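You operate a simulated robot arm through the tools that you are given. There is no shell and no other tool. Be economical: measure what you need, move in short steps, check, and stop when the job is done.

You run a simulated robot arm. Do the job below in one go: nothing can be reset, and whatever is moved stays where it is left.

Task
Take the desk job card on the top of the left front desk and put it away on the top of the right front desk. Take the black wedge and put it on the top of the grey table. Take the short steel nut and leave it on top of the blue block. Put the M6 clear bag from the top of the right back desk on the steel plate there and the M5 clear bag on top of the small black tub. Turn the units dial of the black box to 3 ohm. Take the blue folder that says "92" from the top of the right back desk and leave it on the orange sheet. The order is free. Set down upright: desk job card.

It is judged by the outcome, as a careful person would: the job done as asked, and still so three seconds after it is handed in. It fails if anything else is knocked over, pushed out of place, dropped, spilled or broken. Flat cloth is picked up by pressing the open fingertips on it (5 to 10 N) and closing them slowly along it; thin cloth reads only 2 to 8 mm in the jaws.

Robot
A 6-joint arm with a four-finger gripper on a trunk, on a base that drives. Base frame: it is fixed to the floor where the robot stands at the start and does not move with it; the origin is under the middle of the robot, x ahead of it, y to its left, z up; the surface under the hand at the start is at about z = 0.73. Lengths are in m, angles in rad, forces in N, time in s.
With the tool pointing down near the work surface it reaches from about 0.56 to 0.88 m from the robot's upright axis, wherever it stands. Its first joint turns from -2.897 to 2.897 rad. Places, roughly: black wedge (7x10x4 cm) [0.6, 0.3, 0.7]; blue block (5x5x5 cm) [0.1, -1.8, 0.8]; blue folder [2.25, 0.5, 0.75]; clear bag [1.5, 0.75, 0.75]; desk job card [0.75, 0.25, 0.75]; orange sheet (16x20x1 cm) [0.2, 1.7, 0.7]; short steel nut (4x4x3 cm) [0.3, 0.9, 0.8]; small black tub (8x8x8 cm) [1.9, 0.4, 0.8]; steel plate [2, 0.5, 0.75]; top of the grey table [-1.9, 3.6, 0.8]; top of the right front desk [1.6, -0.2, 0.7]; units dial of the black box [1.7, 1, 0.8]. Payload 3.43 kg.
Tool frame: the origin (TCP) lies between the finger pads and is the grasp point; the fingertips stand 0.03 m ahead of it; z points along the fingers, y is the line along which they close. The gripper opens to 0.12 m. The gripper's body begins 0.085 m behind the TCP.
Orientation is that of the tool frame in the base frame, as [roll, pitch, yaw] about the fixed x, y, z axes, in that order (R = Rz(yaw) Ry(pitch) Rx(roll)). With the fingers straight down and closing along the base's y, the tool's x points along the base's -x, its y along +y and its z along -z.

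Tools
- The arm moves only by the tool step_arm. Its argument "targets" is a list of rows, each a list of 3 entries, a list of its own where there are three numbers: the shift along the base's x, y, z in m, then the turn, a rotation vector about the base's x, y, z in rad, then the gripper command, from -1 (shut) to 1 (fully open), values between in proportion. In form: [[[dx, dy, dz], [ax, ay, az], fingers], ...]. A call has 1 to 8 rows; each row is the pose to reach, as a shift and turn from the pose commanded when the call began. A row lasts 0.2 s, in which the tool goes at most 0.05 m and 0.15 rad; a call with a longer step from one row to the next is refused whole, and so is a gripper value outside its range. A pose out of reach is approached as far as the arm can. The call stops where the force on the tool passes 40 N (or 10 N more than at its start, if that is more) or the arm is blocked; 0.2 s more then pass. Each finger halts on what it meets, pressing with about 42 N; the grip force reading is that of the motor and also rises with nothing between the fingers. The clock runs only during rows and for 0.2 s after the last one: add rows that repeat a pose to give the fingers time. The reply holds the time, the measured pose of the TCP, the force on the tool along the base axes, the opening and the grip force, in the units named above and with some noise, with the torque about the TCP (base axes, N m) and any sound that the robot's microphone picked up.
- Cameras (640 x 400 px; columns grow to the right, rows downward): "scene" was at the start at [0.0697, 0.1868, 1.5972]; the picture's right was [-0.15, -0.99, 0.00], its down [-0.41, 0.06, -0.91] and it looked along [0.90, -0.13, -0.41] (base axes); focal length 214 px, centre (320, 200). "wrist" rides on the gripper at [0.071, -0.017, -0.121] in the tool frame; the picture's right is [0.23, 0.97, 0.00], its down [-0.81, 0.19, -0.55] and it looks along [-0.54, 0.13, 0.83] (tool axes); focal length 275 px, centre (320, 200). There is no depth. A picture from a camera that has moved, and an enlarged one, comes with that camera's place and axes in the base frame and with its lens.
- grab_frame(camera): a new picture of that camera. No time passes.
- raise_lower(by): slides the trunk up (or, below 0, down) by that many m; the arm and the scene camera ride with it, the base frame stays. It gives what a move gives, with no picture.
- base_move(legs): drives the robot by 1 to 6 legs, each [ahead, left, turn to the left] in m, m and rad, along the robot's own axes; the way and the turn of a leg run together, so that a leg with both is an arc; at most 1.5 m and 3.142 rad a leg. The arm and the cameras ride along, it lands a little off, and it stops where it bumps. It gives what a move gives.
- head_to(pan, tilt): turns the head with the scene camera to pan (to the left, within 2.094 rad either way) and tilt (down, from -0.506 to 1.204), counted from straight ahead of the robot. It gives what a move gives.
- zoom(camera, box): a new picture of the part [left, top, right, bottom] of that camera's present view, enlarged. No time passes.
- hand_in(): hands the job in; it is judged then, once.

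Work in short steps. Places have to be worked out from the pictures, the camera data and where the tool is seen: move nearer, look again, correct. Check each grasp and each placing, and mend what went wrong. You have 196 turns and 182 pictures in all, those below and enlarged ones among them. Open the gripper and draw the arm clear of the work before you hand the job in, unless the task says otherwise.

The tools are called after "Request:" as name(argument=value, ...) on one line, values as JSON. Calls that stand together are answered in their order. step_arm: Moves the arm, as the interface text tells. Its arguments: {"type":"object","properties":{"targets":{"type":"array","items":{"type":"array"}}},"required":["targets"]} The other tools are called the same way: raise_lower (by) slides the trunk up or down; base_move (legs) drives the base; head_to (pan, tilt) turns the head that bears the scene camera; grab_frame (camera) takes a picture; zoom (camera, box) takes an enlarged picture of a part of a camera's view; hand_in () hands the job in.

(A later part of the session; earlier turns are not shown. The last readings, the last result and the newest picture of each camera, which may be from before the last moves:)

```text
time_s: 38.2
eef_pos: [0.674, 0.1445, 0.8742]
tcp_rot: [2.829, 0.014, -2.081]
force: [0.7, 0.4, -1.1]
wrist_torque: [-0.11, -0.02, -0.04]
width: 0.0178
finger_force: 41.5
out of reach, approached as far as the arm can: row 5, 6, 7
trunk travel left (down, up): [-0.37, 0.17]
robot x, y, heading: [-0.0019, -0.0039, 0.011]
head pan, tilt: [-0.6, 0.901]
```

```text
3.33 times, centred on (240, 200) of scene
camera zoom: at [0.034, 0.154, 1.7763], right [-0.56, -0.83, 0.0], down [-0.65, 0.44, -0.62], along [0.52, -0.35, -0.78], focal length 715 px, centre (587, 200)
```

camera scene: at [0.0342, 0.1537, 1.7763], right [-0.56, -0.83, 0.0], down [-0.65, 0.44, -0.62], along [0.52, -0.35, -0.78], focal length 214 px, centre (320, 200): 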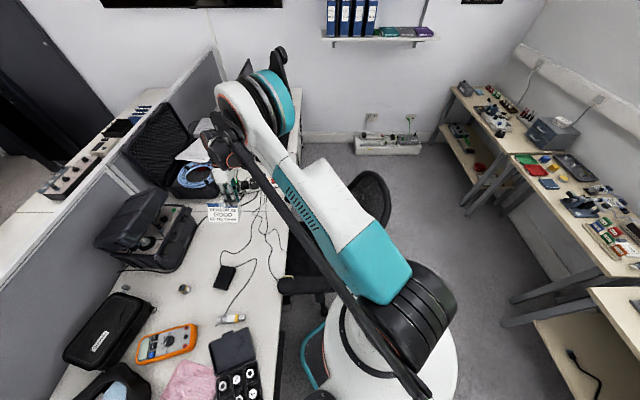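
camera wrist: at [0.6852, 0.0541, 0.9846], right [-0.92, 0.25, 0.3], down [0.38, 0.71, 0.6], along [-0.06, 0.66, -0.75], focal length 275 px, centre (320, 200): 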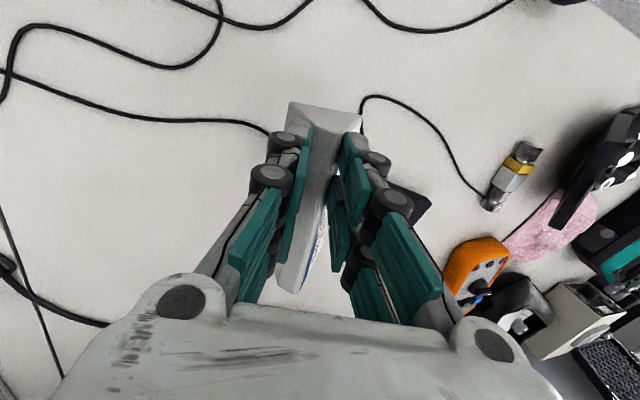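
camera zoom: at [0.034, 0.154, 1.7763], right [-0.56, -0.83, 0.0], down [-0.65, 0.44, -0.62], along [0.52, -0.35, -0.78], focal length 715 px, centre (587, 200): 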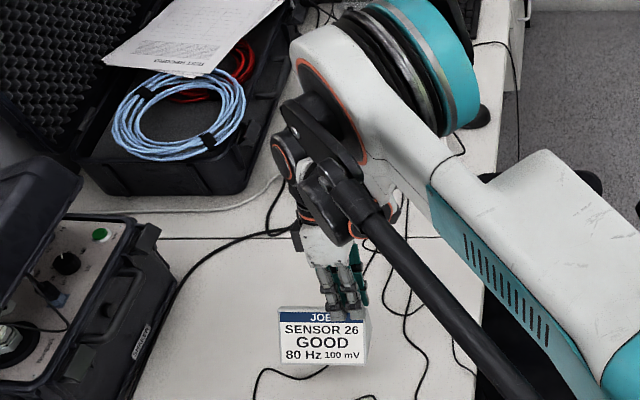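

The arm ran out of downward reach with the trunk up; I lower the trunk step by step.

Request:
raise_lower(by=-0.04)

Request:
raise_lower(by=-0.01)

Request:
zoom(camera="wrist", box=[200, 60, 440, 300])

```text
time_s: 39.0
eef_pos: [0.6751, 0.1436, 0.8358]
tcp_rot: [2.829, 0.013, -2.082]
force: [-0.6, -1.0, -2.1]
wrist_torque: [-0.08, 0.01, -0.01]
width: 0.0176
finger_force: 42.3
trunk travel left (down, up): [-0.33, 0.21]
robot x, y, heading: [-0.0043, -0.0053, 0.009]
head pan, tilt: [-0.6, 0.901]
```

```text
time_s: 39.6
eef_pos: [0.6755, 0.1434, 0.8249]
tcp_rot: [2.83, 0.015, -2.08]
force: [0.0, 0.2, -1.9]
wrist_torque: [-0.09, -0.04, -0.01]
width: 0.0178
finger_force: 42.1
trunk travel left (down, up): [-0.32, 0.22]
robot x, y, heading: [-0.0085, -0.0012, 0.008]
head pan, tilt: [-0.6, 0.901]
```

```text
1.67 times, centred on (320, 180) of wrist
camera zoom: at [0.6855, 0.0541, 0.9347], right [-0.92, 0.25, 0.3], down [0.38, 0.71, 0.6], along [-0.06, 0.66, -0.75], focal length 459 px, centre (320, 233)
```

zoom: 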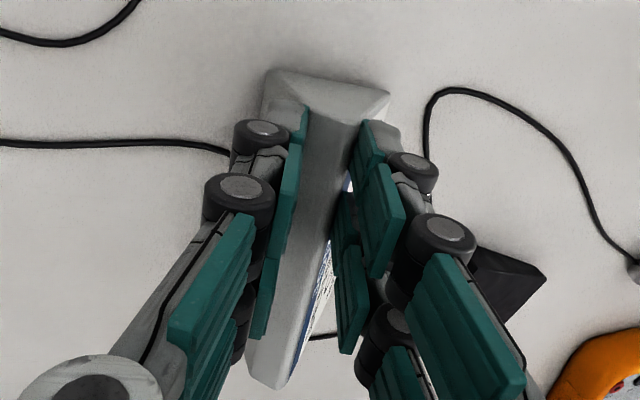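

Still carrying the weight; I continue in small steps.

Request:
raise_lower(by=-0.008)

Request:
raise_lower(by=-0.004)

Request:
raise_lower(by=-0.004)

```text
time_s: 40.1
eef_pos: [0.675, 0.1442, 0.823]
tcp_rot: [2.828, 0.013, -2.08]
force: [-3.5, -1.1, 18.3]
wrist_torque: [-0.46, 0.5, 0.0]
width: 0.018
finger_force: 42.1
trunk travel left (down, up): [-0.313, 0.227]
robot x, y, heading: [-0.004, -0.0037, 0.011]
head pan, tilt: [-0.6, 0.901]
stopped: the force on the tool passed its limit at 49 N (the readings are from after the stop); the commanded pose is now the measured one
```

```text
time_s: 40.5
eef_pos: [0.6749, 0.1444, 0.8224]
tcp_rot: [2.826, 0.016, -2.082]
force: [-3.9, -0.9, 18.4]
wrist_torque: [-0.46, 0.51, 0.01]
width: 0.0177
finger_force: 42.0
trunk travel left (down, up): [-0.311, 0.229]
robot x, y, heading: [-0.0065, -0.0103, 0.006]
head pan, tilt: [-0.6, 0.901]
stopped: the force on the tool passed its limit at 48 N (the readings are from after the stop); the commanded pose is now the measured one
```

```text
time_s: 40.9
eef_pos: [0.6747, 0.1443, 0.8224]
tcp_rot: [2.825, 0.017, -2.08]
force: [-5.1, -1.7, 19.7]
wrist_torque: [-0.49, 0.62, -0.07]
width: 0.0178
finger_force: 42.4
trunk travel left (down, up): [-0.309, 0.231]
robot x, y, heading: [-0.0053, -0.0063, 0.009]
head pan, tilt: [-0.6, 0.901]
stopped: the force on the tool passed its limit at 47 N (the readings are from after the stop); the commanded pose is now the measured one
```

The card is on the desk. I release gently, then raise the hand a bit and look.

Request:
step_arm(targets=[[[0, 0, 0], [0, 0, 0], -0.5], [[0, 0, 0], [0, 0, 0], -0.2], [[0, 0, 0], [0, 0, 0], 0.2], [[0.01, 0.0, 0.03], [0, 0, 0], 0.6], [[0.02, 0.0, 0.06], [0, 0, 0], 0.6], [[0.02, 0.0, 0.09], [0, 0, 0], 0.6]])

Request:
grab_frame(camera="wrist")

Request:
zoom(camera="scene", box=[170, 140, 310, 260])

```text
time_s: 42.3
eef_pos: [0.6981, 0.143, 0.9111]
tcp_rot: [2.825, 0.017, -2.08]
force: [-0.9, 0.1, 0.4]
wrist_torque: [0.02, 0.02, 0.01]
width: 0.096
finger_force: 0.0
trunk travel left (down, up): [-0.309, 0.231]
robot x, y, heading: [-0.0101, -0.0035, 0.006]
head pan, tilt: [-0.6, 0.901]
```

```text
141 pictures are left
camera wrist: at [0.7091, 0.0539, 1.0197], right [-0.92, 0.25, 0.3], down [0.38, 0.7, 0.6], along [-0.06, 0.67, -0.74], focal length 275 px, centre (320, 200)
```

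wrist: 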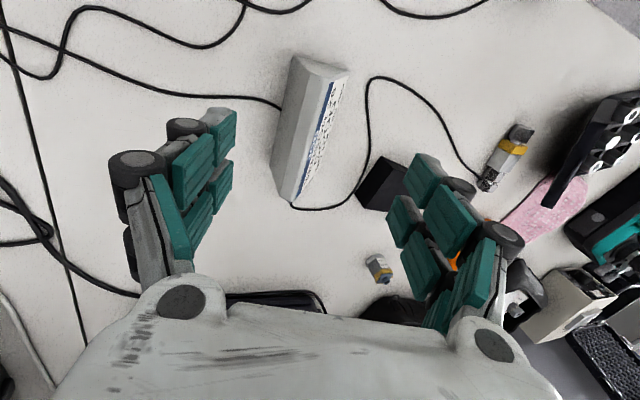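

```text
3.33 times, centred on (240, 200) of scene
camera zoom: at [0.034, 0.1539, 1.7158], right [-0.56, -0.83, 0.0], down [-0.65, 0.44, -0.62], along [0.52, -0.35, -0.78], focal length 715 px, centre (587, 200)
```

zoom: 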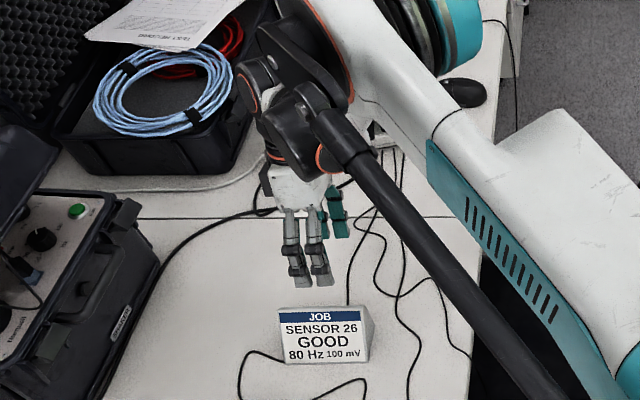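

The card stands upright again, shifted ~5 cm along its length. I raise the hand, bring the trunk back to nominal, and step back to view it for a new, centred grip.

Request:
step_arm(targets=[[[-0.01, -0.02, 0.03], [0, 0, 0], 1], [[-0.02, -0.04, 0.06], [0, 0, 0], 1], [[-0.04, -0.06, 0.08], [0, 0, 0], 1]])

Request:
raise_lower(by=-0.061)

Request:
zoom(camera="wrist", box=[200, 60, 440, 210])

```text
time_s: 43.1
eef_pos: [0.6559, 0.0833, 0.9893]
tcp_rot: [2.827, 0.015, -2.081]
force: [0.0, 0.5, -1.0]
wrist_torque: [0.0, -0.02, 0.01]
width: 0.12
finger_force: 0.0
trunk travel left (down, up): [-0.309, 0.231]
robot x, y, heading: [-0.006, -0.0038, 0.014]
head pan, tilt: [-0.6, 0.901]
```

```text
time_s: 44.1
eef_pos: [0.6564, 0.0852, 0.9279]
tcp_rot: [2.827, 0.014, -2.082]
force: [0.7, 0.8, 0.5]
wrist_torque: [0.02, -0.02, 0.02]
width: 0.1199
finger_force: 0.0
trunk travel left (down, up): [-0.248, 0.292]
robot x, y, heading: [-0.0058, -0.0058, 0.006]
head pan, tilt: [-0.6, 0.901]
```

```text
2.67 times, centred on (320, 135) of wrist
camera zoom: at [0.667, -0.0058, 1.0372], right [-0.92, 0.25, 0.3], down [0.38, 0.7, 0.6], along [-0.06, 0.67, -0.74], focal length 734 px, centre (320, 373)
```

zoom: 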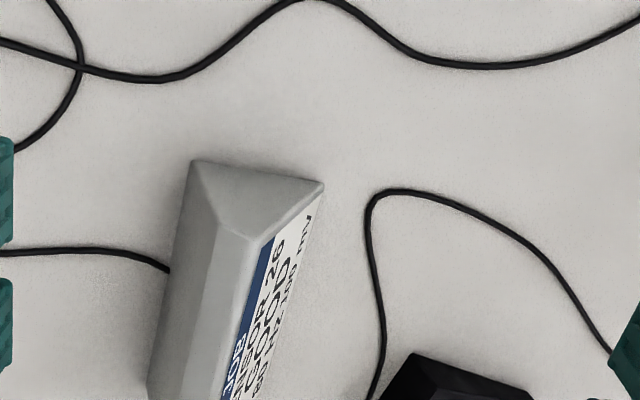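

The card is at front D≈0.45, centre ≈ (0.69, 0.19) for the tool. I lower the trunk by 5 cm and then go down over it again with partial opening.

Request:
raise_lower(by=-0.05)

Request:
step_arm(targets=[[[0.01, 0.035, 0.01], [0, 0, 0], 0.45], [[0.02, 0.07, 0.01], [0, 0, 0], 0.45], [[0.0336, 0.1058, 0.0], [0, 0, 0], 0.45], [[0.0336, 0.1058, -0.03], [0, 0, 0], 0.45], [[0.0336, 0.1058, -0.06], [0, 0, 0], 0.45], [[0.0336, 0.1058, -0.08], [0, 0, 0], 0.45], [[0.0336, 0.1058, -0.094], [0, 0, 0], 0.45], [[0.0336, 0.1058, -0.094], [0, 0, 0], 0.45]])

Request:
grab_frame(camera="wrist")

```text
time_s: 45.0
eef_pos: [0.6555, 0.0839, 0.879]
tcp_rot: [2.824, 0.016, -2.08]
force: [0.6, 0.4, -0.1]
wrist_torque: [-0.01, -0.05, 0.01]
width: 0.12
finger_force: 0.0
trunk travel left (down, up): [-0.198, 0.342]
robot x, y, heading: [-0.0086, -0.0059, 0.009]
head pan, tilt: [-0.6, 0.901]
```

```text
time_s: 46.8
eef_pos: [0.6901, 0.1904, 0.7858]
tcp_rot: [2.823, 0.016, -2.08]
force: [0.6, 0.7, 0.5]
wrist_torque: [-0.02, 0.02, 0.03]
width: 0.0871
finger_force: 0.1
trunk travel left (down, up): [-0.198, 0.342]
robot x, y, heading: [-0.0026, -0.0016, 0.006]
head pan, tilt: [-0.6, 0.901]
```

```text
138 pictures are left
camera wrist: at [0.7002, 0.1002, 0.8937], right [-0.92, 0.25, 0.3], down [0.38, 0.7, 0.6], along [-0.06, 0.67, -0.74], focal length 275 px, centre (320, 200)
```

wrist: 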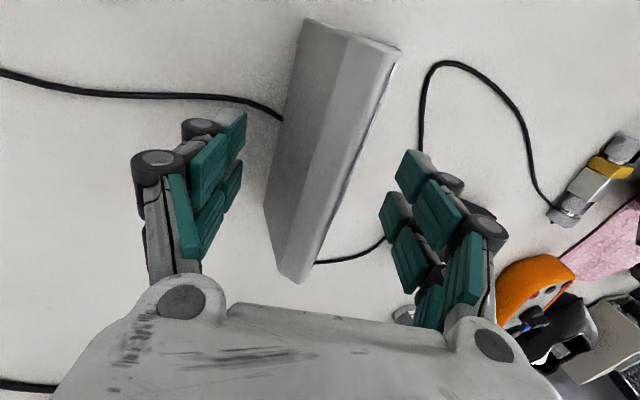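

Nearly as centred as before; I shift 8 mm toward its near end, close, and lift slowly.

Request:
step_arm(targets=[[[-0.004, -0.007, -0.003], [0, 0, 0], 0.3], [[-0.004, -0.007, -0.003], [0, 0, 0], 0.0], [[-0.004, -0.007, -0.003], [0, 0, 0], -0.3], [[-0.004, -0.007, -0.003], [0, 0, 0], -0.6], [[-0.004, -0.007, -0.003], [0, 0, 0], -1], [[-0.004, -0.007, -0.003], [0, 0, 0], -1], [[-0.004, -0.007, 0.003], [0, 0, 0], -1], [[-0.004, -0.007, 0.01], [0, 0, 0], -1]])

Request:
step_arm(targets=[[[0, 0, 0.01], [0, 0, 0], -1], [[0, 0, 0.025], [0, 0, 0], -1], [[0, 0, 0.04], [0, 0, 0], -1], [[0, 0, 0.06], [0, 0, 0], -1]])

Request:
grab_frame(camera="wrist")

```text
time_s: 48.6
eef_pos: [0.6858, 0.1828, 0.7941]
tcp_rot: [2.823, 0.016, -2.081]
force: [-0.2, -0.3, -1.7]
wrist_torque: [-0.02, 0.0, 0.02]
width: 0.0426
finger_force: 41.5
trunk travel left (down, up): [-0.198, 0.342]
robot x, y, heading: [-0.0068, -0.0036, 0.005]
head pan, tilt: [-0.6, 0.901]
```

```text
time_s: 49.6
eef_pos: [0.6855, 0.1846, 0.8536]
tcp_rot: [2.824, 0.016, -2.081]
force: [-0.3, -0.3, -1.6]
wrist_torque: [-0.01, 0.0, 0.0]
width: 0.0428
finger_force: 42.2
trunk travel left (down, up): [-0.198, 0.342]
robot x, y, heading: [-0.006, -0.0021, 0.013]
head pan, tilt: [-0.6, 0.901]
```

```text
137 pictures are left
camera wrist: at [0.6963, 0.0935, 0.9625], right [-0.92, 0.25, 0.3], down [0.38, 0.7, 0.6], along [-0.06, 0.67, -0.74], focal length 275 px, centre (320, 200)
```

wrist: 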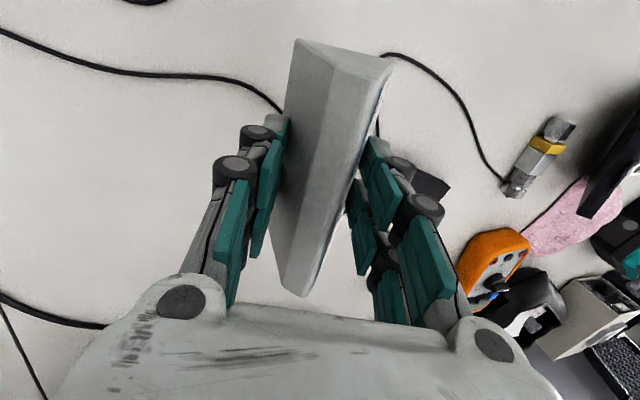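

Held well (42.8 mm). I raise everything high so it clears the chair back: trunk up 0.33, then hand up and nearer.

Request:
raise_lower(by=0.33)

Request:
step_arm(targets=[[[-0.02, 0, 0.03], [0, 0, 0], -1], [[-0.04, -0.01, 0.06], [0, 0, 0], -1], [[-0.06, -0.02, 0.09], [0, 0, 0], -1], [[-0.08, -0.03, 0.12], [0, 0, 0], -1], [[-0.1, -0.04, 0.15], [0, 0, 0], -1], [[-0.12, -0.05, 0.18], [0, 0, 0], -1], [[-0.14, -0.06, 0.21], [0, 0, 0], -1]])

Request:
head_to(pan=-0.9, tilt=0.9)

Request:
grab_frame(camera="scene")

```text
time_s: 52.8
eef_pos: [0.6851, 0.1834, 1.1835]
tcp_rot: [2.823, 0.014, -2.082]
force: [-0.7, 0.0, -0.8]
wrist_torque: [-0.02, 0.0, -0.01]
width: 0.0428
finger_force: 41.9
trunk travel left (down, up): [-0.528, 0.012]
robot x, y, heading: [-0.0078, -0.0003, 0.007]
head pan, tilt: [-0.6, 0.901]
```

```text
time_s: 54.4
eef_pos: [0.5436, 0.1244, 1.3956]
tcp_rot: [2.826, 0.017, -2.08]
force: [-1.0, 0.4, -1.5]
wrist_torque: [-0.02, -0.07, 0.02]
width: 0.0426
finger_force: 41.7
trunk travel left (down, up): [-0.528, 0.012]
robot x, y, heading: [-0.0074, -0.0032, 0.004]
head pan, tilt: [-0.6, 0.901]
```

```text
time_s: 55.2
eef_pos: [0.5453, 0.1254, 1.3948]
tcp_rot: [2.827, 0.016, -2.081]
force: [-0.1, -0.4, -1.7]
wrist_torque: [-0.01, -0.04, -0.02]
width: 0.0424
finger_force: 41.7
trunk travel left (down, up): [-0.528, 0.012]
robot x, y, heading: [-0.005, -0.0041, 0.006]
head pan, tilt: [-0.901, 0.901]
```

```text
136 pictures are left
camera scene: at [0.0188, 0.1373, 1.9348], right [-0.78, -0.63, 0.0], down [-0.49, 0.61, -0.62], along [0.39, -0.48, -0.78], focal length 214 px, centre (320, 200)
```

scene: 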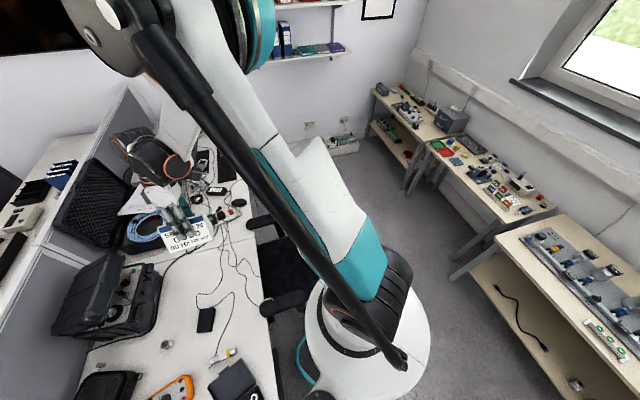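

Card well clear at 1.39 m. The table edge lies at N≈−1.05, so the lane centre is about N=−0.62. I back out along the desk normal.

Request:
base_move(legs=[[-0.345, -0.51, 0]])

Request:
head_to(pan=-0.5, tilt=1.1)

Request:
grab_frame(camera="scene")

```text
time_s: 58.7
eef_pos: [0.1946, -0.3854, 1.3941]
tcp_rot: [2.823, 0.017, -2.076]
force: [0.1, 0.0, -2.3]
wrist_torque: [0.01, -0.05, 0.0]
width: 0.0426
finger_force: 42.0
trunk travel left (down, up): [-0.528, 0.012]
robot x, y, heading: [-0.3527, -0.5149, 0.009]
head pan, tilt: [-0.901, 0.901]
```

```text
time_s: 59.6
eef_pos: [0.1957, -0.385, 1.3941]
tcp_rot: [2.824, 0.015, -2.076]
force: [-0.6, 0.4, -2.2]
wrist_torque: [0.0, -0.04, -0.02]
width: 0.0421
finger_force: 42.3
trunk travel left (down, up): [-0.528, 0.012]
robot x, y, heading: [-0.3505, -0.5188, 0.012]
head pan, tilt: [-0.499, 1.1]
```

```text
135 pictures are left
camera scene: at [-0.3221, -0.3462, 1.921], right [-0.47, -0.88, 0.0], down [-0.79, 0.42, -0.45], along [0.4, -0.21, -0.89], focal length 214 px, centre (320, 200)
```

scene: 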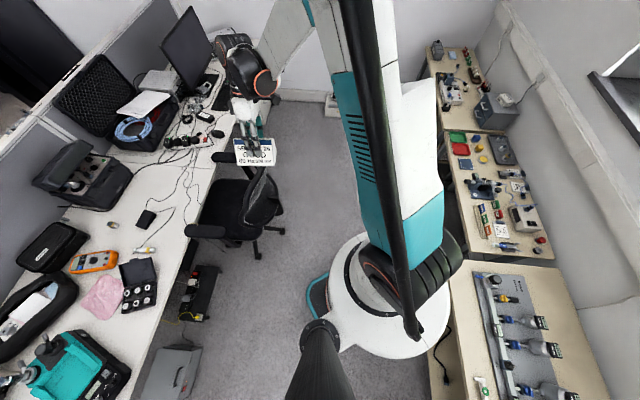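

Plenty of lane. I drive along the desk direction (−33°) about 1.2 m, then turn left to face the right front desk.

Request:
base_move(legs=[[0.5, -0.335, 0], [0.5, -0.335, 0], [0, 0, 0.98]])

Request:
head_to(pan=-0.3, tilt=0.9)

Request:
grab_frame(camera="scene")

Request:
grab_frame(camera="wrist")

```text
time_s: 68.5
eef_pos: [0.8522, -0.6229, 1.394]
tcp_rot: [2.825, 0.014, -1.078]
force: [-0.7, -0.9, -2.0]
wrist_torque: [0.03, -0.03, 0.01]
width: 0.042
finger_force: 41.7
trunk travel left (down, up): [-0.528, 0.012]
robot x, y, heading: [0.6619, -1.1603, 1.009]
head pan, tilt: [-0.499, 1.1]
```

```text
time_s: 69.2
eef_pos: [0.8511, -0.623, 1.3939]
tcp_rot: [2.823, 0.015, -1.077]
force: [0.9, 0.3, -0.9]
wrist_torque: [-0.02, 0.02, 0.05]
width: 0.0423
finger_force: 42.1
trunk travel left (down, up): [-0.528, 0.012]
robot x, y, heading: [0.6601, -1.1604, 1.006]
head pan, tilt: [-0.3, 0.901]
```

```text
134 pictures are left
camera scene: at [0.5396, -1.0178, 1.9347], right [0.65, -0.76, 0.0], down [-0.6, -0.51, -0.62], along [0.47, 0.4, -0.78], focal length 214 px, centre (320, 200)
```

scene: 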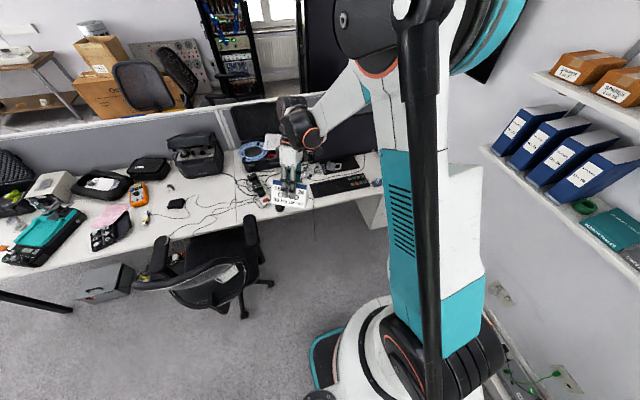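

```text
133 pictures are left
camera wrist: at [0.9333, -0.6629, 1.5027], right [-0.7, -0.64, 0.3], down [-0.39, 0.7, 0.6], along [-0.6, 0.3, -0.74], focal length 275 px, centre (320, 200)
```

wrist: 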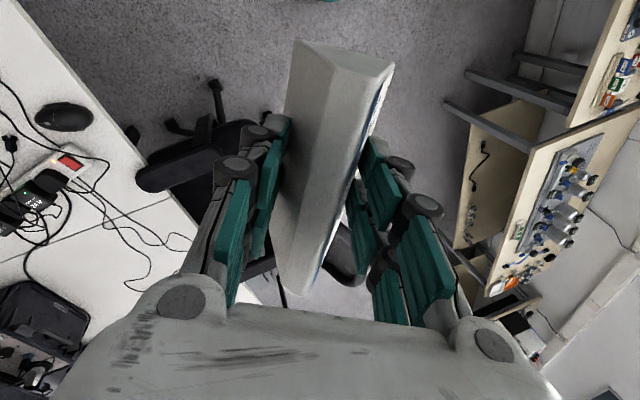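

I zoom on the right front desk to find a clear spot.

Request:
zoom(camera="scene", box=[180, 110, 400, 250])

```text
2.86 times, centred on (290, 180) of scene
camera zoom: at [0.5396, -1.0178, 1.9347], right [0.65, -0.76, 0.0], down [-0.6, -0.51, -0.62], along [0.47, 0.4, -0.78], focal length 613 px, centre (406, 257)
```

zoom: 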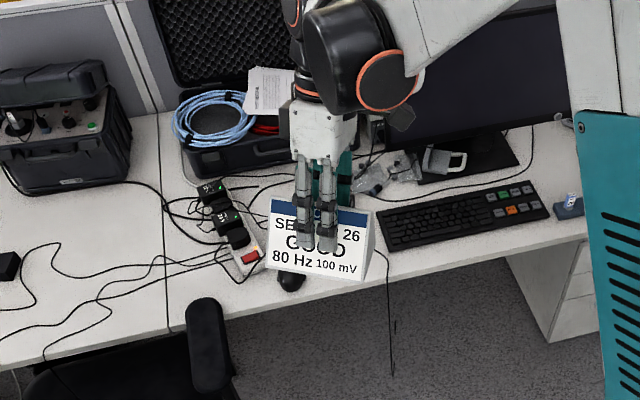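

I see a possible gap between the mouse (≈1.02, −0.24) and the keyboard (≈1.28, −0.32), hidden by the card. I drive 0.3 m nearer and shift the hand to the right to inspect.

Request:
base_move(legs=[[0.3, 0, 0]])

Request:
step_arm(targets=[[[0.03, -0.03, 0], [0, 0, 0.12], -1], [[0.06, -0.06, 0], [0, 0, 0.24], -1], [[0.09, -0.09, 0], [0, 0, 0.36], -1], [[0.12, -0.12, 0], [0, 0, 0.48], -1], [[0.15, -0.15, 0], [0, 0, 0.5], -1], [[0.18, -0.17, 0], [0, 0, 0.5], -1]])

Request:
grab_frame(camera="wrist")

Request:
grab_frame(camera="scene")

```text
time_s: 71.2
eef_pos: [1.0164, -0.3692, 1.3945]
tcp_rot: [2.824, 0.017, -1.087]
force: [1.1, 0.6, -1.1]
wrist_torque: [0.0, 0.02, 0.04]
width: 0.0419
finger_force: 41.7
trunk travel left (down, up): [-0.528, 0.012]
robot x, y, heading: [0.8242, -0.9031, 1.005]
head pan, tilt: [-0.3, 0.901]
```

```text
time_s: 72.6
eef_pos: [1.1978, -0.543, 1.3949]
tcp_rot: [2.824, 0.018, -0.585]
force: [1.1, -1.1, -1.5]
wrist_torque: [-0.02, 0.0, 0.02]
width: 0.0421
finger_force: 42.7
trunk travel left (down, up): [-0.528, 0.012]
robot x, y, heading: [0.8246, -0.9048, 1.004]
head pan, tilt: [-0.3, 0.901]
```

```text
131 pictures are left
camera wrist: at [1.2883, -0.5383, 1.5024], right [-0.31, -0.9, 0.3], down [-0.67, 0.43, 0.6], along [-0.67, -0.01, -0.74], focal length 275 px, centre (320, 200)
```

wrist: 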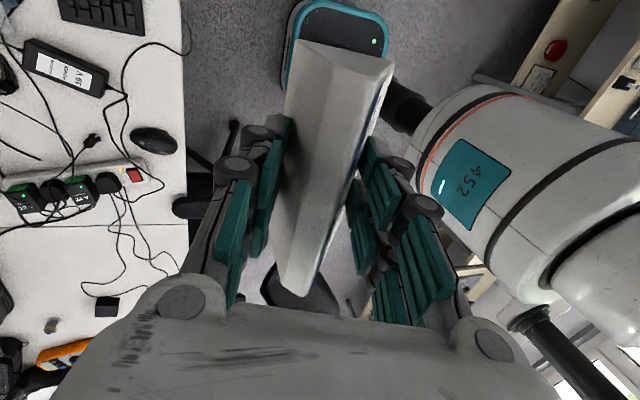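

```text
130 pictures are left
camera scene: at [0.7025, -0.7632, 1.9348], right [0.65, -0.76, 0.0], down [-0.6, -0.51, -0.62], along [0.47, 0.4, -0.78], focal length 214 px, centre (320, 200)
```

scene: 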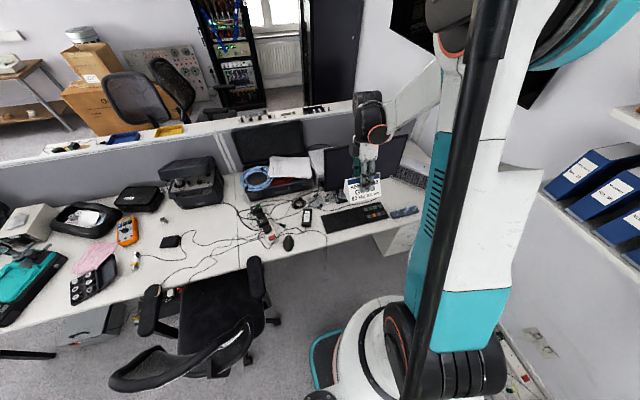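

Request:
zoom(camera="scene", box=[210, 160, 430, 290])

Request:
zoom(camera="wrist", box=[0, 0, 260, 230])

```text
2.91 times, centred on (320, 225) of scene
camera zoom: at [0.7025, -0.7632, 1.9348], right [0.65, -0.76, 0.0], down [-0.6, -0.51, -0.62], along [0.47, 0.4, -0.78], focal length 624 px, centre (320, 127)
```

zoom: 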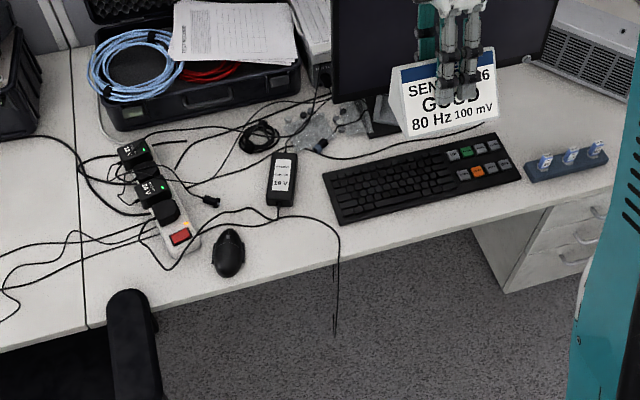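

```text
1.74 times, centred on (130, 115) of wrist
camera zoom: at [1.2883, -0.5383, 1.5024], right [-0.31, -0.9, 0.3], down [-0.67, 0.43, 0.6], along [-0.67, -0.01, -0.74], focal length 479 px, centre (650, 348)
```

zoom: 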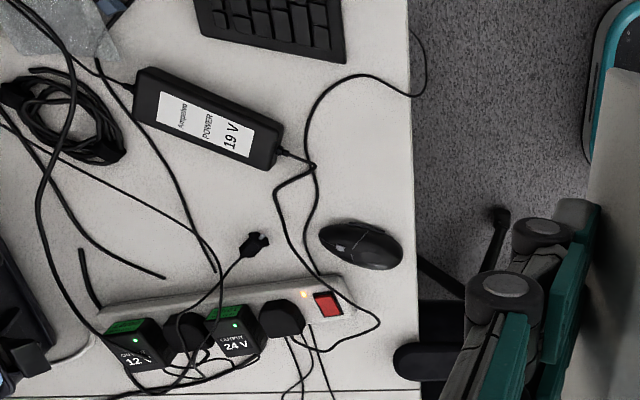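

The clearest spot is the empty area right of/behind the keyboard, around (1.86, −0.59). I sidestep the base 0.36 m right and 0.15 m ahead, carefully.

Request:
base_move(legs=[[0.15, -0.36, 0]])

Request:
grab_frame(camera="wrist")

Request:
grab_frame(camera="scene")

```text
time_s: 75.1
eef_pos: [1.5854, -0.6091, 1.3925]
tcp_rot: [2.823, 0.016, -0.587]
force: [-0.5, 0.4, -1.9]
wrist_torque: [-0.01, 0.06, 0.0]
width: 0.042
finger_force: 41.5
trunk travel left (down, up): [-0.528, 0.012]
robot x, y, heading: [1.2098, -0.9709, 0.997]
head pan, tilt: [-0.3, 0.901]
```

```text
127 pictures are left
camera wrist: at [1.6757, -0.6062, 1.5026], right [-0.32, -0.9, 0.3], down [-0.67, 0.44, 0.6], along [-0.67, -0.01, -0.74], focal length 275 px, centre (320, 200)
```

wrist: 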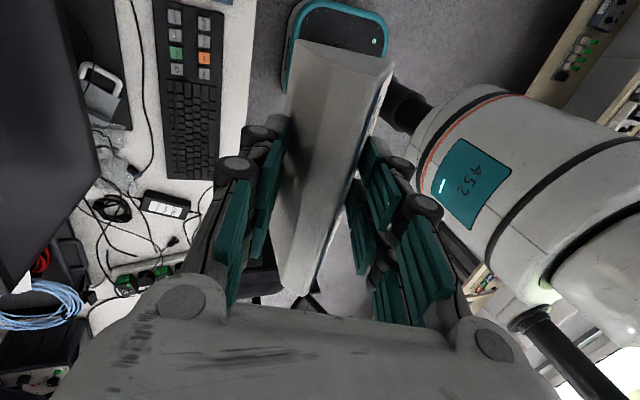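

```text
126 pictures are left
camera scene: at [1.0898, -0.8299, 1.9349], right [0.64, -0.76, 0.0], down [-0.6, -0.51, -0.62], along [0.47, 0.4, -0.78], focal length 214 px, centre (320, 200)
```

scene: 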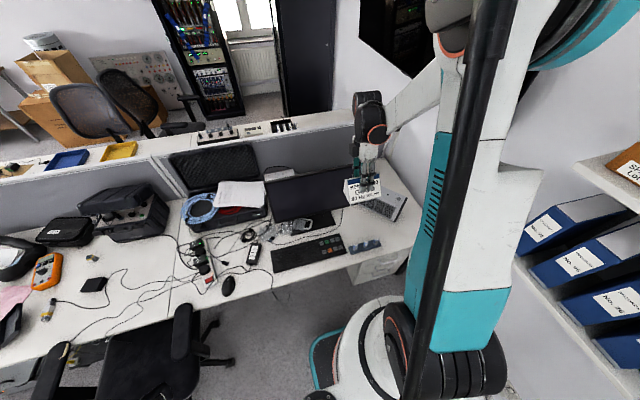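

Request:
zoom(camera="scene", box=[300, 160, 460, 280])

```text
3.33 times, centred on (380, 220) of scene
camera zoom: at [1.0898, -0.8299, 1.9349], right [0.64, -0.76, 0.0], down [-0.6, -0.51, -0.62], along [0.47, 0.4, -0.78], focal length 715 px, centre (120, 133)
```

zoom: 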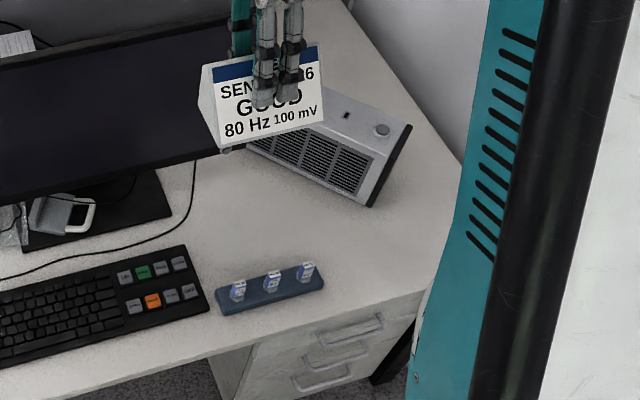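

There's a clear patch T 1.70–1.93, N 0.44–0.62. I move the hand over it (TCP target 1.833, −0.543), high first.

Request:
step_arm(targets=[[[0.045, 0.012, 0], [0, 0, 0], -1], [[0.09, 0.024, 0], [0, 0, 0], -1], [[0.135, 0.036, -0.01], [0, 0, 0], -1], [[0.18, 0.048, -0.02], [0, 0, 0], -1], [[0.22, 0.058, -0.04], [0, 0, 0], -1], [[0.248, 0.066, -0.07], [0, 0, 0], -1]])

Request:
raise_lower(by=-0.33)

Request:
grab_frame(camera="wrist")

Request:
grab_frame(camera="scene")

```text
time_s: 76.5
eef_pos: [1.8339, -0.5421, 1.3234]
tcp_rot: [2.823, 0.019, -0.589]
force: [0.5, 0.9, -2.4]
wrist_torque: [0.01, 0.02, -0.02]
width: 0.0419
finger_force: 41.3
trunk travel left (down, up): [-0.528, 0.012]
robot x, y, heading: [1.207, -0.9681, 1.0]
head pan, tilt: [-0.3, 0.901]
```

```text
time_s: 79.8
eef_pos: [1.8305, -0.5428, 0.9957]
tcp_rot: [2.824, 0.016, -0.588]
force: [-0.9, -0.1, -1.1]
wrist_torque: [-0.03, 0.0, 0.02]
width: 0.0418
finger_force: 41.6
trunk travel left (down, up): [-0.198, 0.342]
robot x, y, heading: [1.2101, -0.9704, 0.993]
head pan, tilt: [-0.3, 0.901]
```

```text
124 pictures are left
camera wrist: at [1.9213, -0.5379, 1.1042], right [-0.32, -0.9, 0.3], down [-0.67, 0.44, 0.6], along [-0.67, -0.01, -0.74], focal length 275 px, centre (320, 200)
```

wrist: 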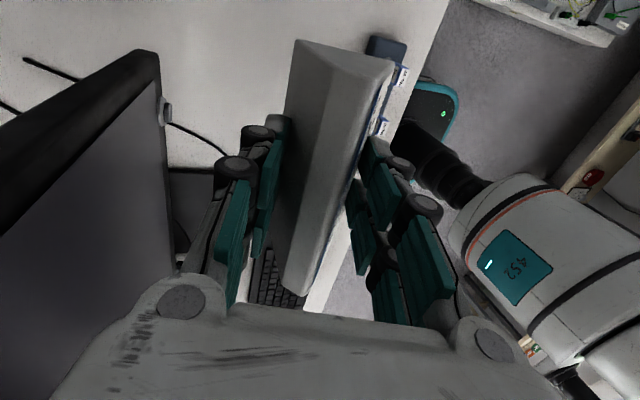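

```text
123 pictures are left
camera scene: at [1.0884, -0.8297, 1.6049], right [0.64, -0.76, 0.0], down [-0.6, -0.51, -0.62], along [0.47, 0.4, -0.78], focal length 214 px, centre (320, 200)
```

scene: 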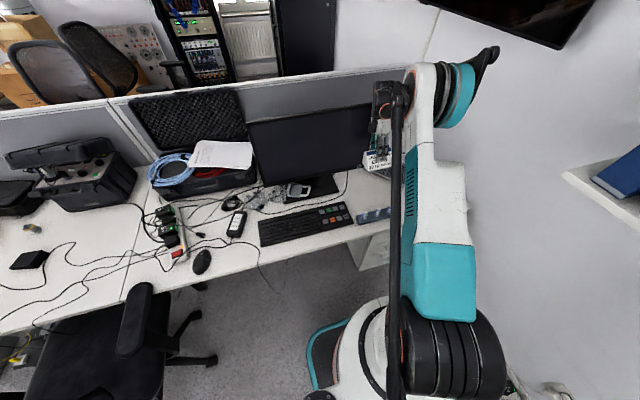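

The monitor's right edge (T≈1.78) is close to the hand, so I shift 4 cm right and 2 cm toward me before going down.

Request:
step_arm(targets=[[[0.011, -0.02, 0], [0, 0, 0], -1], [[0.022, -0.039, 0], [0, 0, 0], -1], [[0.022, -0.039, -0.04], [0, 0, 0], -1], [[0.022, -0.039, -0.08], [0, 0, 0], -1], [[0.022, -0.039, -0.12], [0, 0, 0], -1], [[0.022, -0.039, -0.15], [0, 0, 0], -1], [[0.022, -0.039, -0.18], [0, 0, 0], -1]])

Request:
grab_frame(camera="wrist")

Request:
zoom(camera="scene", box=[300, 80, 460, 240])

```text
time_s: 81.3
eef_pos: [1.8523, -0.5809, 0.8128]
tcp_rot: [2.825, 0.015, -0.586]
force: [0.4, 0.1, -1.3]
wrist_torque: [0.04, -0.04, -0.02]
width: 0.042
finger_force: 41.9
trunk travel left (down, up): [-0.198, 0.342]
robot x, y, heading: [1.2123, -0.9729, 0.999]
head pan, tilt: [-0.3, 0.901]
```

```text
122 pictures are left
camera wrist: at [1.9433, -0.5764, 0.9223], right [-0.32, -0.9, 0.3], down [-0.67, 0.44, 0.6], along [-0.67, -0.01, -0.74], focal length 275 px, centre (320, 200)
```

wrist: 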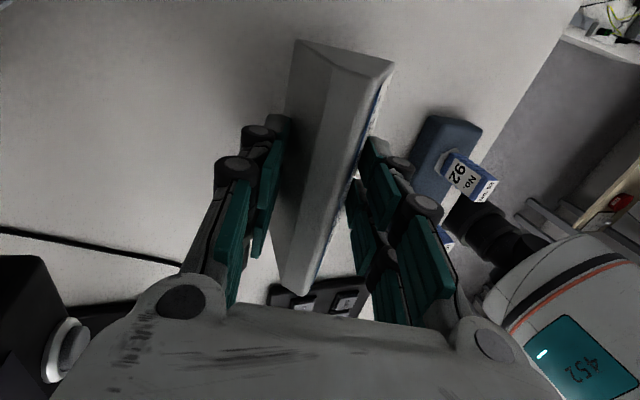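

```text
2.50 times, centred on (380, 160) of scene
camera zoom: at [1.0887, -0.8296, 1.6048], right [0.64, -0.76, 0.0], down [-0.6, -0.51, -0.62], along [0.47, 0.4, -0.78], focal length 536 px, centre (170, 300)
```

zoom: 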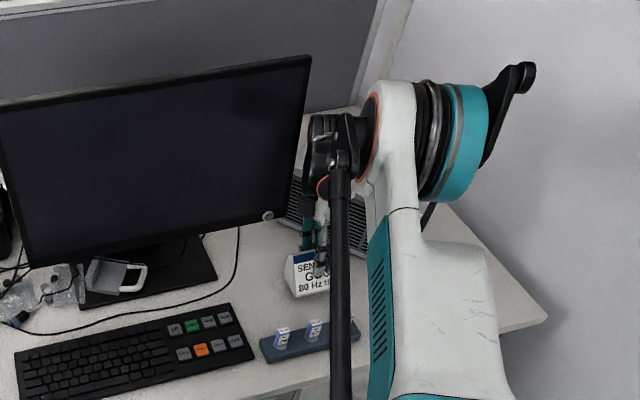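

The patch below is clear and the holder is at a safe distance. I lower the last 3 cm watching the force.

Request:
step_arm(targets=[[[0, 0, -0.012], [0, 0, 0], -1], [[0, 0, -0.022], [0, 0, 0], -1], [[0, 0, -0.027], [0, 0, 0], -1], [[0, 0, -0.03], [0, 0, 0], -1]])

```text
time_s: 82.3
eef_pos: [1.8537, -0.5804, 0.7842]
tcp_rot: [2.824, 0.016, -0.589]
force: [0.1, 0.5, -1.5]
wrist_torque: [0.04, 0.0, 0.0]
width: 0.0419
finger_force: 41.5
trunk travel left (down, up): [-0.198, 0.342]
robot x, y, heading: [1.2168, -0.972, 1.001]
head pan, tilt: [-0.3, 0.901]
```

Request:
step_arm(targets=[[[0, 0, -0.002], [0, 0, 0], -1], [[0, 0, -0.004], [0, 0, 0], -1], [[0, 0, -0.006], [0, 0, 0], -1]])

```text
time_s: 83.1
eef_pos: [1.8524, -0.5806, 0.7826]
tcp_rot: [2.826, 0.015, -0.588]
force: [-1.1, -0.5, 17.7]
wrist_torque: [0.12, -0.24, -0.06]
width: 0.0418
finger_force: 41.6
trunk travel left (down, up): [-0.198, 0.342]
robot x, y, heading: [1.2125, -0.9699, 1.002]
head pan, tilt: [-0.3, 0.901]
stopped in row 3: the force on the tool passed its limit at 45 N (the readings are from after the stop); the commanded pose is now the measured one
```

Contact made. I release and lift straight up.

Request:
step_arm(targets=[[[0, 0, 0.001], [0, 0, 0], -0.4], [[0, 0, 0.001], [0, 0, 0], -0.1], [[0, 0, 0.001], [0, 0, 0], 0.3], [[0, 0, 0.002], [0, 0, 0], 0.4], [[0, 0, 0.03], [0, 0, 0], 0.4], [[0, 0, 0.07], [0, 0, 0], 0.4], [[0, 0, 0.11], [0, 0, 0], 0.4]])

Request:
grab_frame(camera="wrist")

Request:
zoom(camera="scene", box=[300, 80, 460, 240])

```text
time_s: 84.7
eef_pos: [1.853, -0.5819, 0.8937]
tcp_rot: [2.827, 0.015, -0.587]
force: [-0.3, -0.9, 0.8]
wrist_torque: [0.04, 0.04, -0.04]
width: 0.0839
finger_force: 0.1
trunk travel left (down, up): [-0.198, 0.342]
robot x, y, heading: [1.2147, -0.9683, 1.0]
head pan, tilt: [-0.3, 0.901]
```

```text
120 pictures are left
camera wrist: at [1.9431, -0.5775, 1.0021], right [-0.32, -0.9, 0.3], down [-0.67, 0.44, 0.6], along [-0.67, -0.01, -0.74], focal length 275 px, centre (320, 200)
```

wrist: 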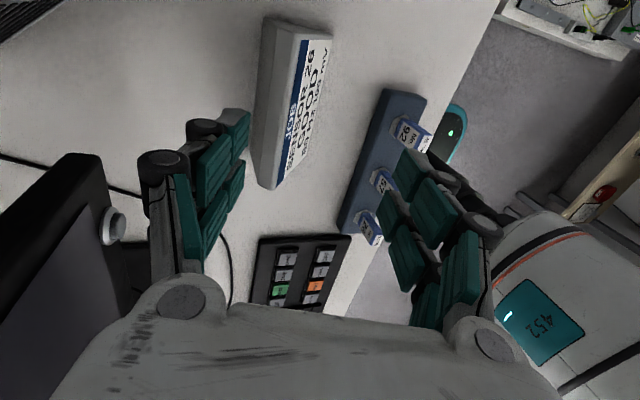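

```text
2.50 times, centred on (380, 160) of scene
camera zoom: at [1.0881, -0.8298, 1.6048], right [0.64, -0.76, 0.0], down [-0.6, -0.51, -0.62], along [0.47, 0.4, -0.78], focal length 536 px, centre (170, 300)
```

zoom: 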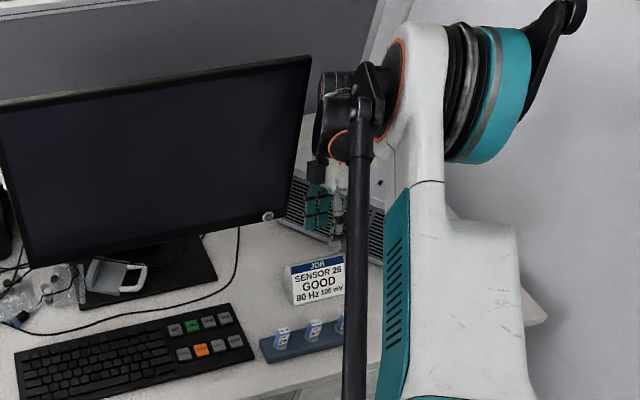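

The card stands upright on the right front desk. Next the nut: from the earlier overview a hex nut lies in the open black pouch near (0.27, 0.94). I retract and raise the arm, then drive back to the lane.

Request:
step_arm(targets=[[[-0.01, -0.01, 0.045], [0, 0, 0], 0.4], [[-0.02, -0.02, 0.09], [0, 0, 0], 0.4], [[-0.05, -0.04, 0.12], [0, 0, 0], 0.4], [[-0.085, -0.06, 0.15], [0, 0, 0], 0.4], [[-0.12, -0.08, 0.18], [0, 0, 0], 0.4], [[-0.155, -0.1, 0.2], [0, 0, 0], 0.4], [[-0.19, -0.12, 0.22], [0, 0, 0], 0.4], [[-0.22, -0.14, 0.24], [0, 0, 0], 0.4]])

Request:
raise_lower(by=0.2)

Request:
base_move(legs=[[-0.46, 0.0, 0], [0, 0, 1.57]])

Request:
head_to(pan=0.9, tilt=0.7)

Request:
grab_frame(camera="scene")

```text
refused: row 4 steps farther than a row can; nothing moved
```

```text
time_s: 86.9
eef_pos: [1.8531, -0.5818, 1.092]
tcp_rot: [2.825, 0.014, -0.586]
force: [-0.2, 1.2, 0.2]
wrist_torque: [0.03, 0.04, 0.01]
width: 0.0838
finger_force: 0.1
trunk travel left (down, up): [-0.398, 0.142]
robot x, y, heading: [1.2137, -0.9683, 1.002]
head pan, tilt: [-0.3, 0.901]
```

```text
time_s: 93.4
eef_pos: [0.5857, -0.707, 1.0919]
tcp_rot: [2.824, 0.014, 0.974]
force: [0.3, -0.3, -0.7]
wrist_torque: [-0.01, 0.01, -0.01]
width: 0.084
finger_force: 0.0
trunk travel left (down, up): [-0.398, 0.142]
robot x, y, heading: [0.967, -1.3524, 2.556]
head pan, tilt: [-0.3, 0.901]
```

```text
time_s: 94.8
eef_pos: [0.5842, -0.7062, 1.0933]
tcp_rot: [2.826, 0.018, 0.973]
force: [-0.6, -0.3, -0.2]
wrist_torque: [-0.02, -0.04, -0.01]
width: 0.0839
finger_force: 0.2
trunk travel left (down, up): [-0.398, 0.142]
robot x, y, heading: [0.9637, -1.3545, 2.558]
head pan, tilt: [0.901, 0.7]
```

```text
118 pictures are left
camera scene: at [0.7906, -1.5569, 1.8209], right [-0.31, 0.95, 0.0], down [0.61, 0.2, -0.76], along [-0.73, -0.24, -0.64], focal length 214 px, centre (320, 200)
```

scene: 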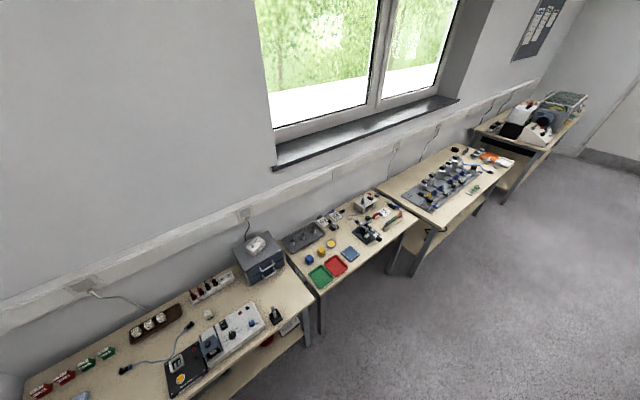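

Luckily nothing was touched although the arm step had been refused. The blue block is visible on the middle side table at about (0.15, −1.82). I zoom to fix its place.

Request:
zoom(camera="scene", box=[270, 200, 430, 320])

Request:
step_arm(targets=[[[0.02, -0.02, 0.03], [0, 0, 0], 0.4], [[0.04, -0.04, 0.06], [0, 0, 0], 0.4], [[0.06, -0.06, 0.09], [0, 0, 0], 0.4], [[0.08, -0.08, 0.12], [0, 0, 0], 0.4], [[0.1, -0.1, 0.15], [0, 0, 0], 0.4], [[0.12, -0.12, 0.18], [0, 0, 0], 0.4], [[0.14, -0.14, 0.21], [0, 0, 0], 0.4]])

```text
3.33 times, centred on (350, 260) of scene
camera zoom: at [0.7906, -1.5569, 1.8209], right [-0.31, 0.95, 0.0], down [0.61, 0.2, -0.76], along [-0.73, -0.24, -0.64], focal length 715 px, centre (220, 0)
```

zoom: 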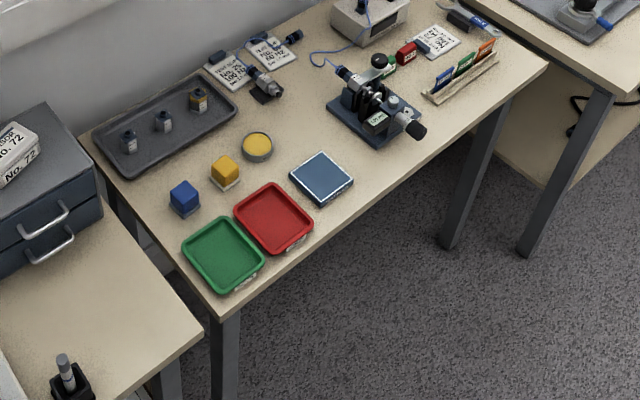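

```text
time_s: 96.4
eef_pos: [0.7236, -0.8476, 1.3041]
tcp_rot: [2.826, 0.017, 0.971]
force: [0.4, 0.1, 0.8]
wrist_torque: [0.04, 0.04, 0.02]
width: 0.0839
finger_force: 0.2
trunk travel left (down, up): [-0.398, 0.142]
robot x, y, heading: [0.9642, -1.3523, 2.562]
head pan, tilt: [0.901, 0.7]
```

I drive along the lane (facing −T) 1.8 m to in front of the left part of the left front desk, then turn right to face it.

Request:
base_move(legs=[[1.0, 0, 0], [0.8, 0, 0], [0, 0, -1.57]])

Request:
head_to(pan=0.0, tilt=0.8)

Request:
grab_frame(camera="scene")

```text
time_s: 109.3
eef_pos: [-0.0195, -0.146, 1.3024]
tcp_rot: [2.827, 0.014, -0.61]
force: [0.1, 0.4, -0.1]
wrist_torque: [-0.02, 0.01, 0.0]
width: 0.0841
finger_force: 0.1
trunk travel left (down, up): [-0.398, 0.142]
robot x, y, heading: [-0.528, -0.3837, 0.979]
head pan, tilt: [0.901, 0.7]
```

```text
time_s: 110.5
eef_pos: [-0.0186, -0.1454, 1.3027]
tcp_rot: [2.826, 0.015, -0.61]
force: [-0.8, -0.1, 0.2]
wrist_torque: [-0.01, -0.01, -0.02]
width: 0.084
finger_force: 0.1
trunk travel left (down, up): [-0.398, 0.142]
robot x, y, heading: [-0.5243, -0.3798, 0.979]
head pan, tilt: [0.0, 0.799]
```

```text
116 pictures are left
camera scene: at [-0.6615, -0.2211, 1.8127], right [0.83, -0.56, 0.0], down [-0.4, -0.6, -0.7], along [0.39, 0.58, -0.72], focal length 214 px, centre (320, 200)
```

scene: 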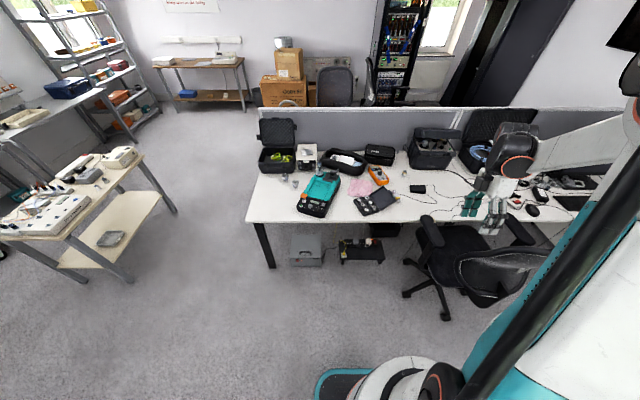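

Good overview. I zoom in on the pouch and the left desk items.

Request:
zoom(camera="scene", box=[250, 120, 430, 230])

```text
3.56 times, centred on (340, 175) of scene
camera zoom: at [-0.6615, -0.2211, 1.8127], right [0.83, -0.56, 0.0], down [-0.4, -0.6, -0.7], along [0.39, 0.58, -0.72], focal length 763 px, centre (249, 289)
```

zoom: 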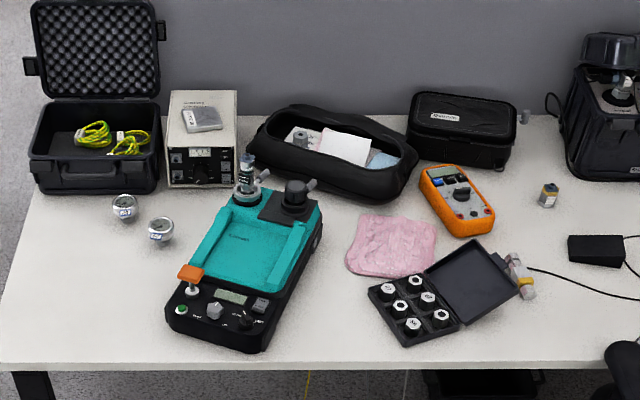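

The nut sits in the pouch at about (0.27, 0.955) (T≈−0.30, N≈0.95). The under-desk gap between file box and UPS is around T −0.43..−0.12; I drive ahead 0.68 m, slightly left.

Request:
base_move(legs=[[0.4, 0.05, 0], [0.27, 0.0, 0]])

Request:
head_to(pan=0.0, tilt=1.15)

Request:
grab_frame(camera="scene")

```text
time_s: 114.5
eef_pos: [0.3059, 0.4359, 1.3015]
tcp_rot: [2.823, 0.015, -0.604]
force: [1.2, 0.0, -0.8]
wrist_torque: [-0.05, 0.01, 0.0]
width: 0.0839
finger_force: 0.0
trunk travel left (down, up): [-0.398, 0.142]
robot x, y, heading: [-0.1998, 0.1935, 0.988]
head pan, tilt: [0.0, 0.799]
```

```text
time_s: 115.3
eef_pos: [0.306, 0.4354, 1.3019]
tcp_rot: [2.826, 0.016, -0.603]
force: [0.1, -0.2, -0.4]
wrist_torque: [-0.01, -0.02, 0.0]
width: 0.0842
finger_force: 0.0
trunk travel left (down, up): [-0.398, 0.142]
robot x, y, heading: [-0.201, 0.1918, 0.988]
head pan, tilt: [0.0, 1.15]
```

```text
114 pictures are left
camera scene: at [-0.3476, 0.3389, 1.7879], right [0.83, -0.55, 0.0], down [-0.51, -0.76, -0.41], along [0.23, 0.34, -0.91], focal length 214 px, centre (320, 200)
```

scene: 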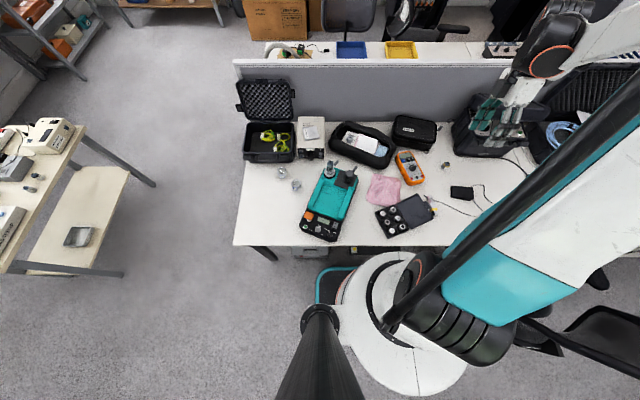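

Request:
zoom(camera="scene", box=[300, 100, 420, 190])

```text
4.44 times, centred on (360, 145) of scene
camera zoom: at [-0.3476, 0.3389, 1.7879], right [0.83, -0.55, 0.0], down [-0.51, -0.76, -0.41], along [0.23, 0.34, -0.91], focal length 953 px, centre (142, 444)
```

zoom: 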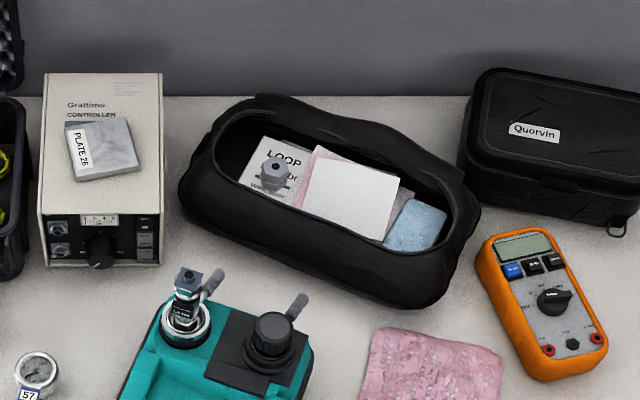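

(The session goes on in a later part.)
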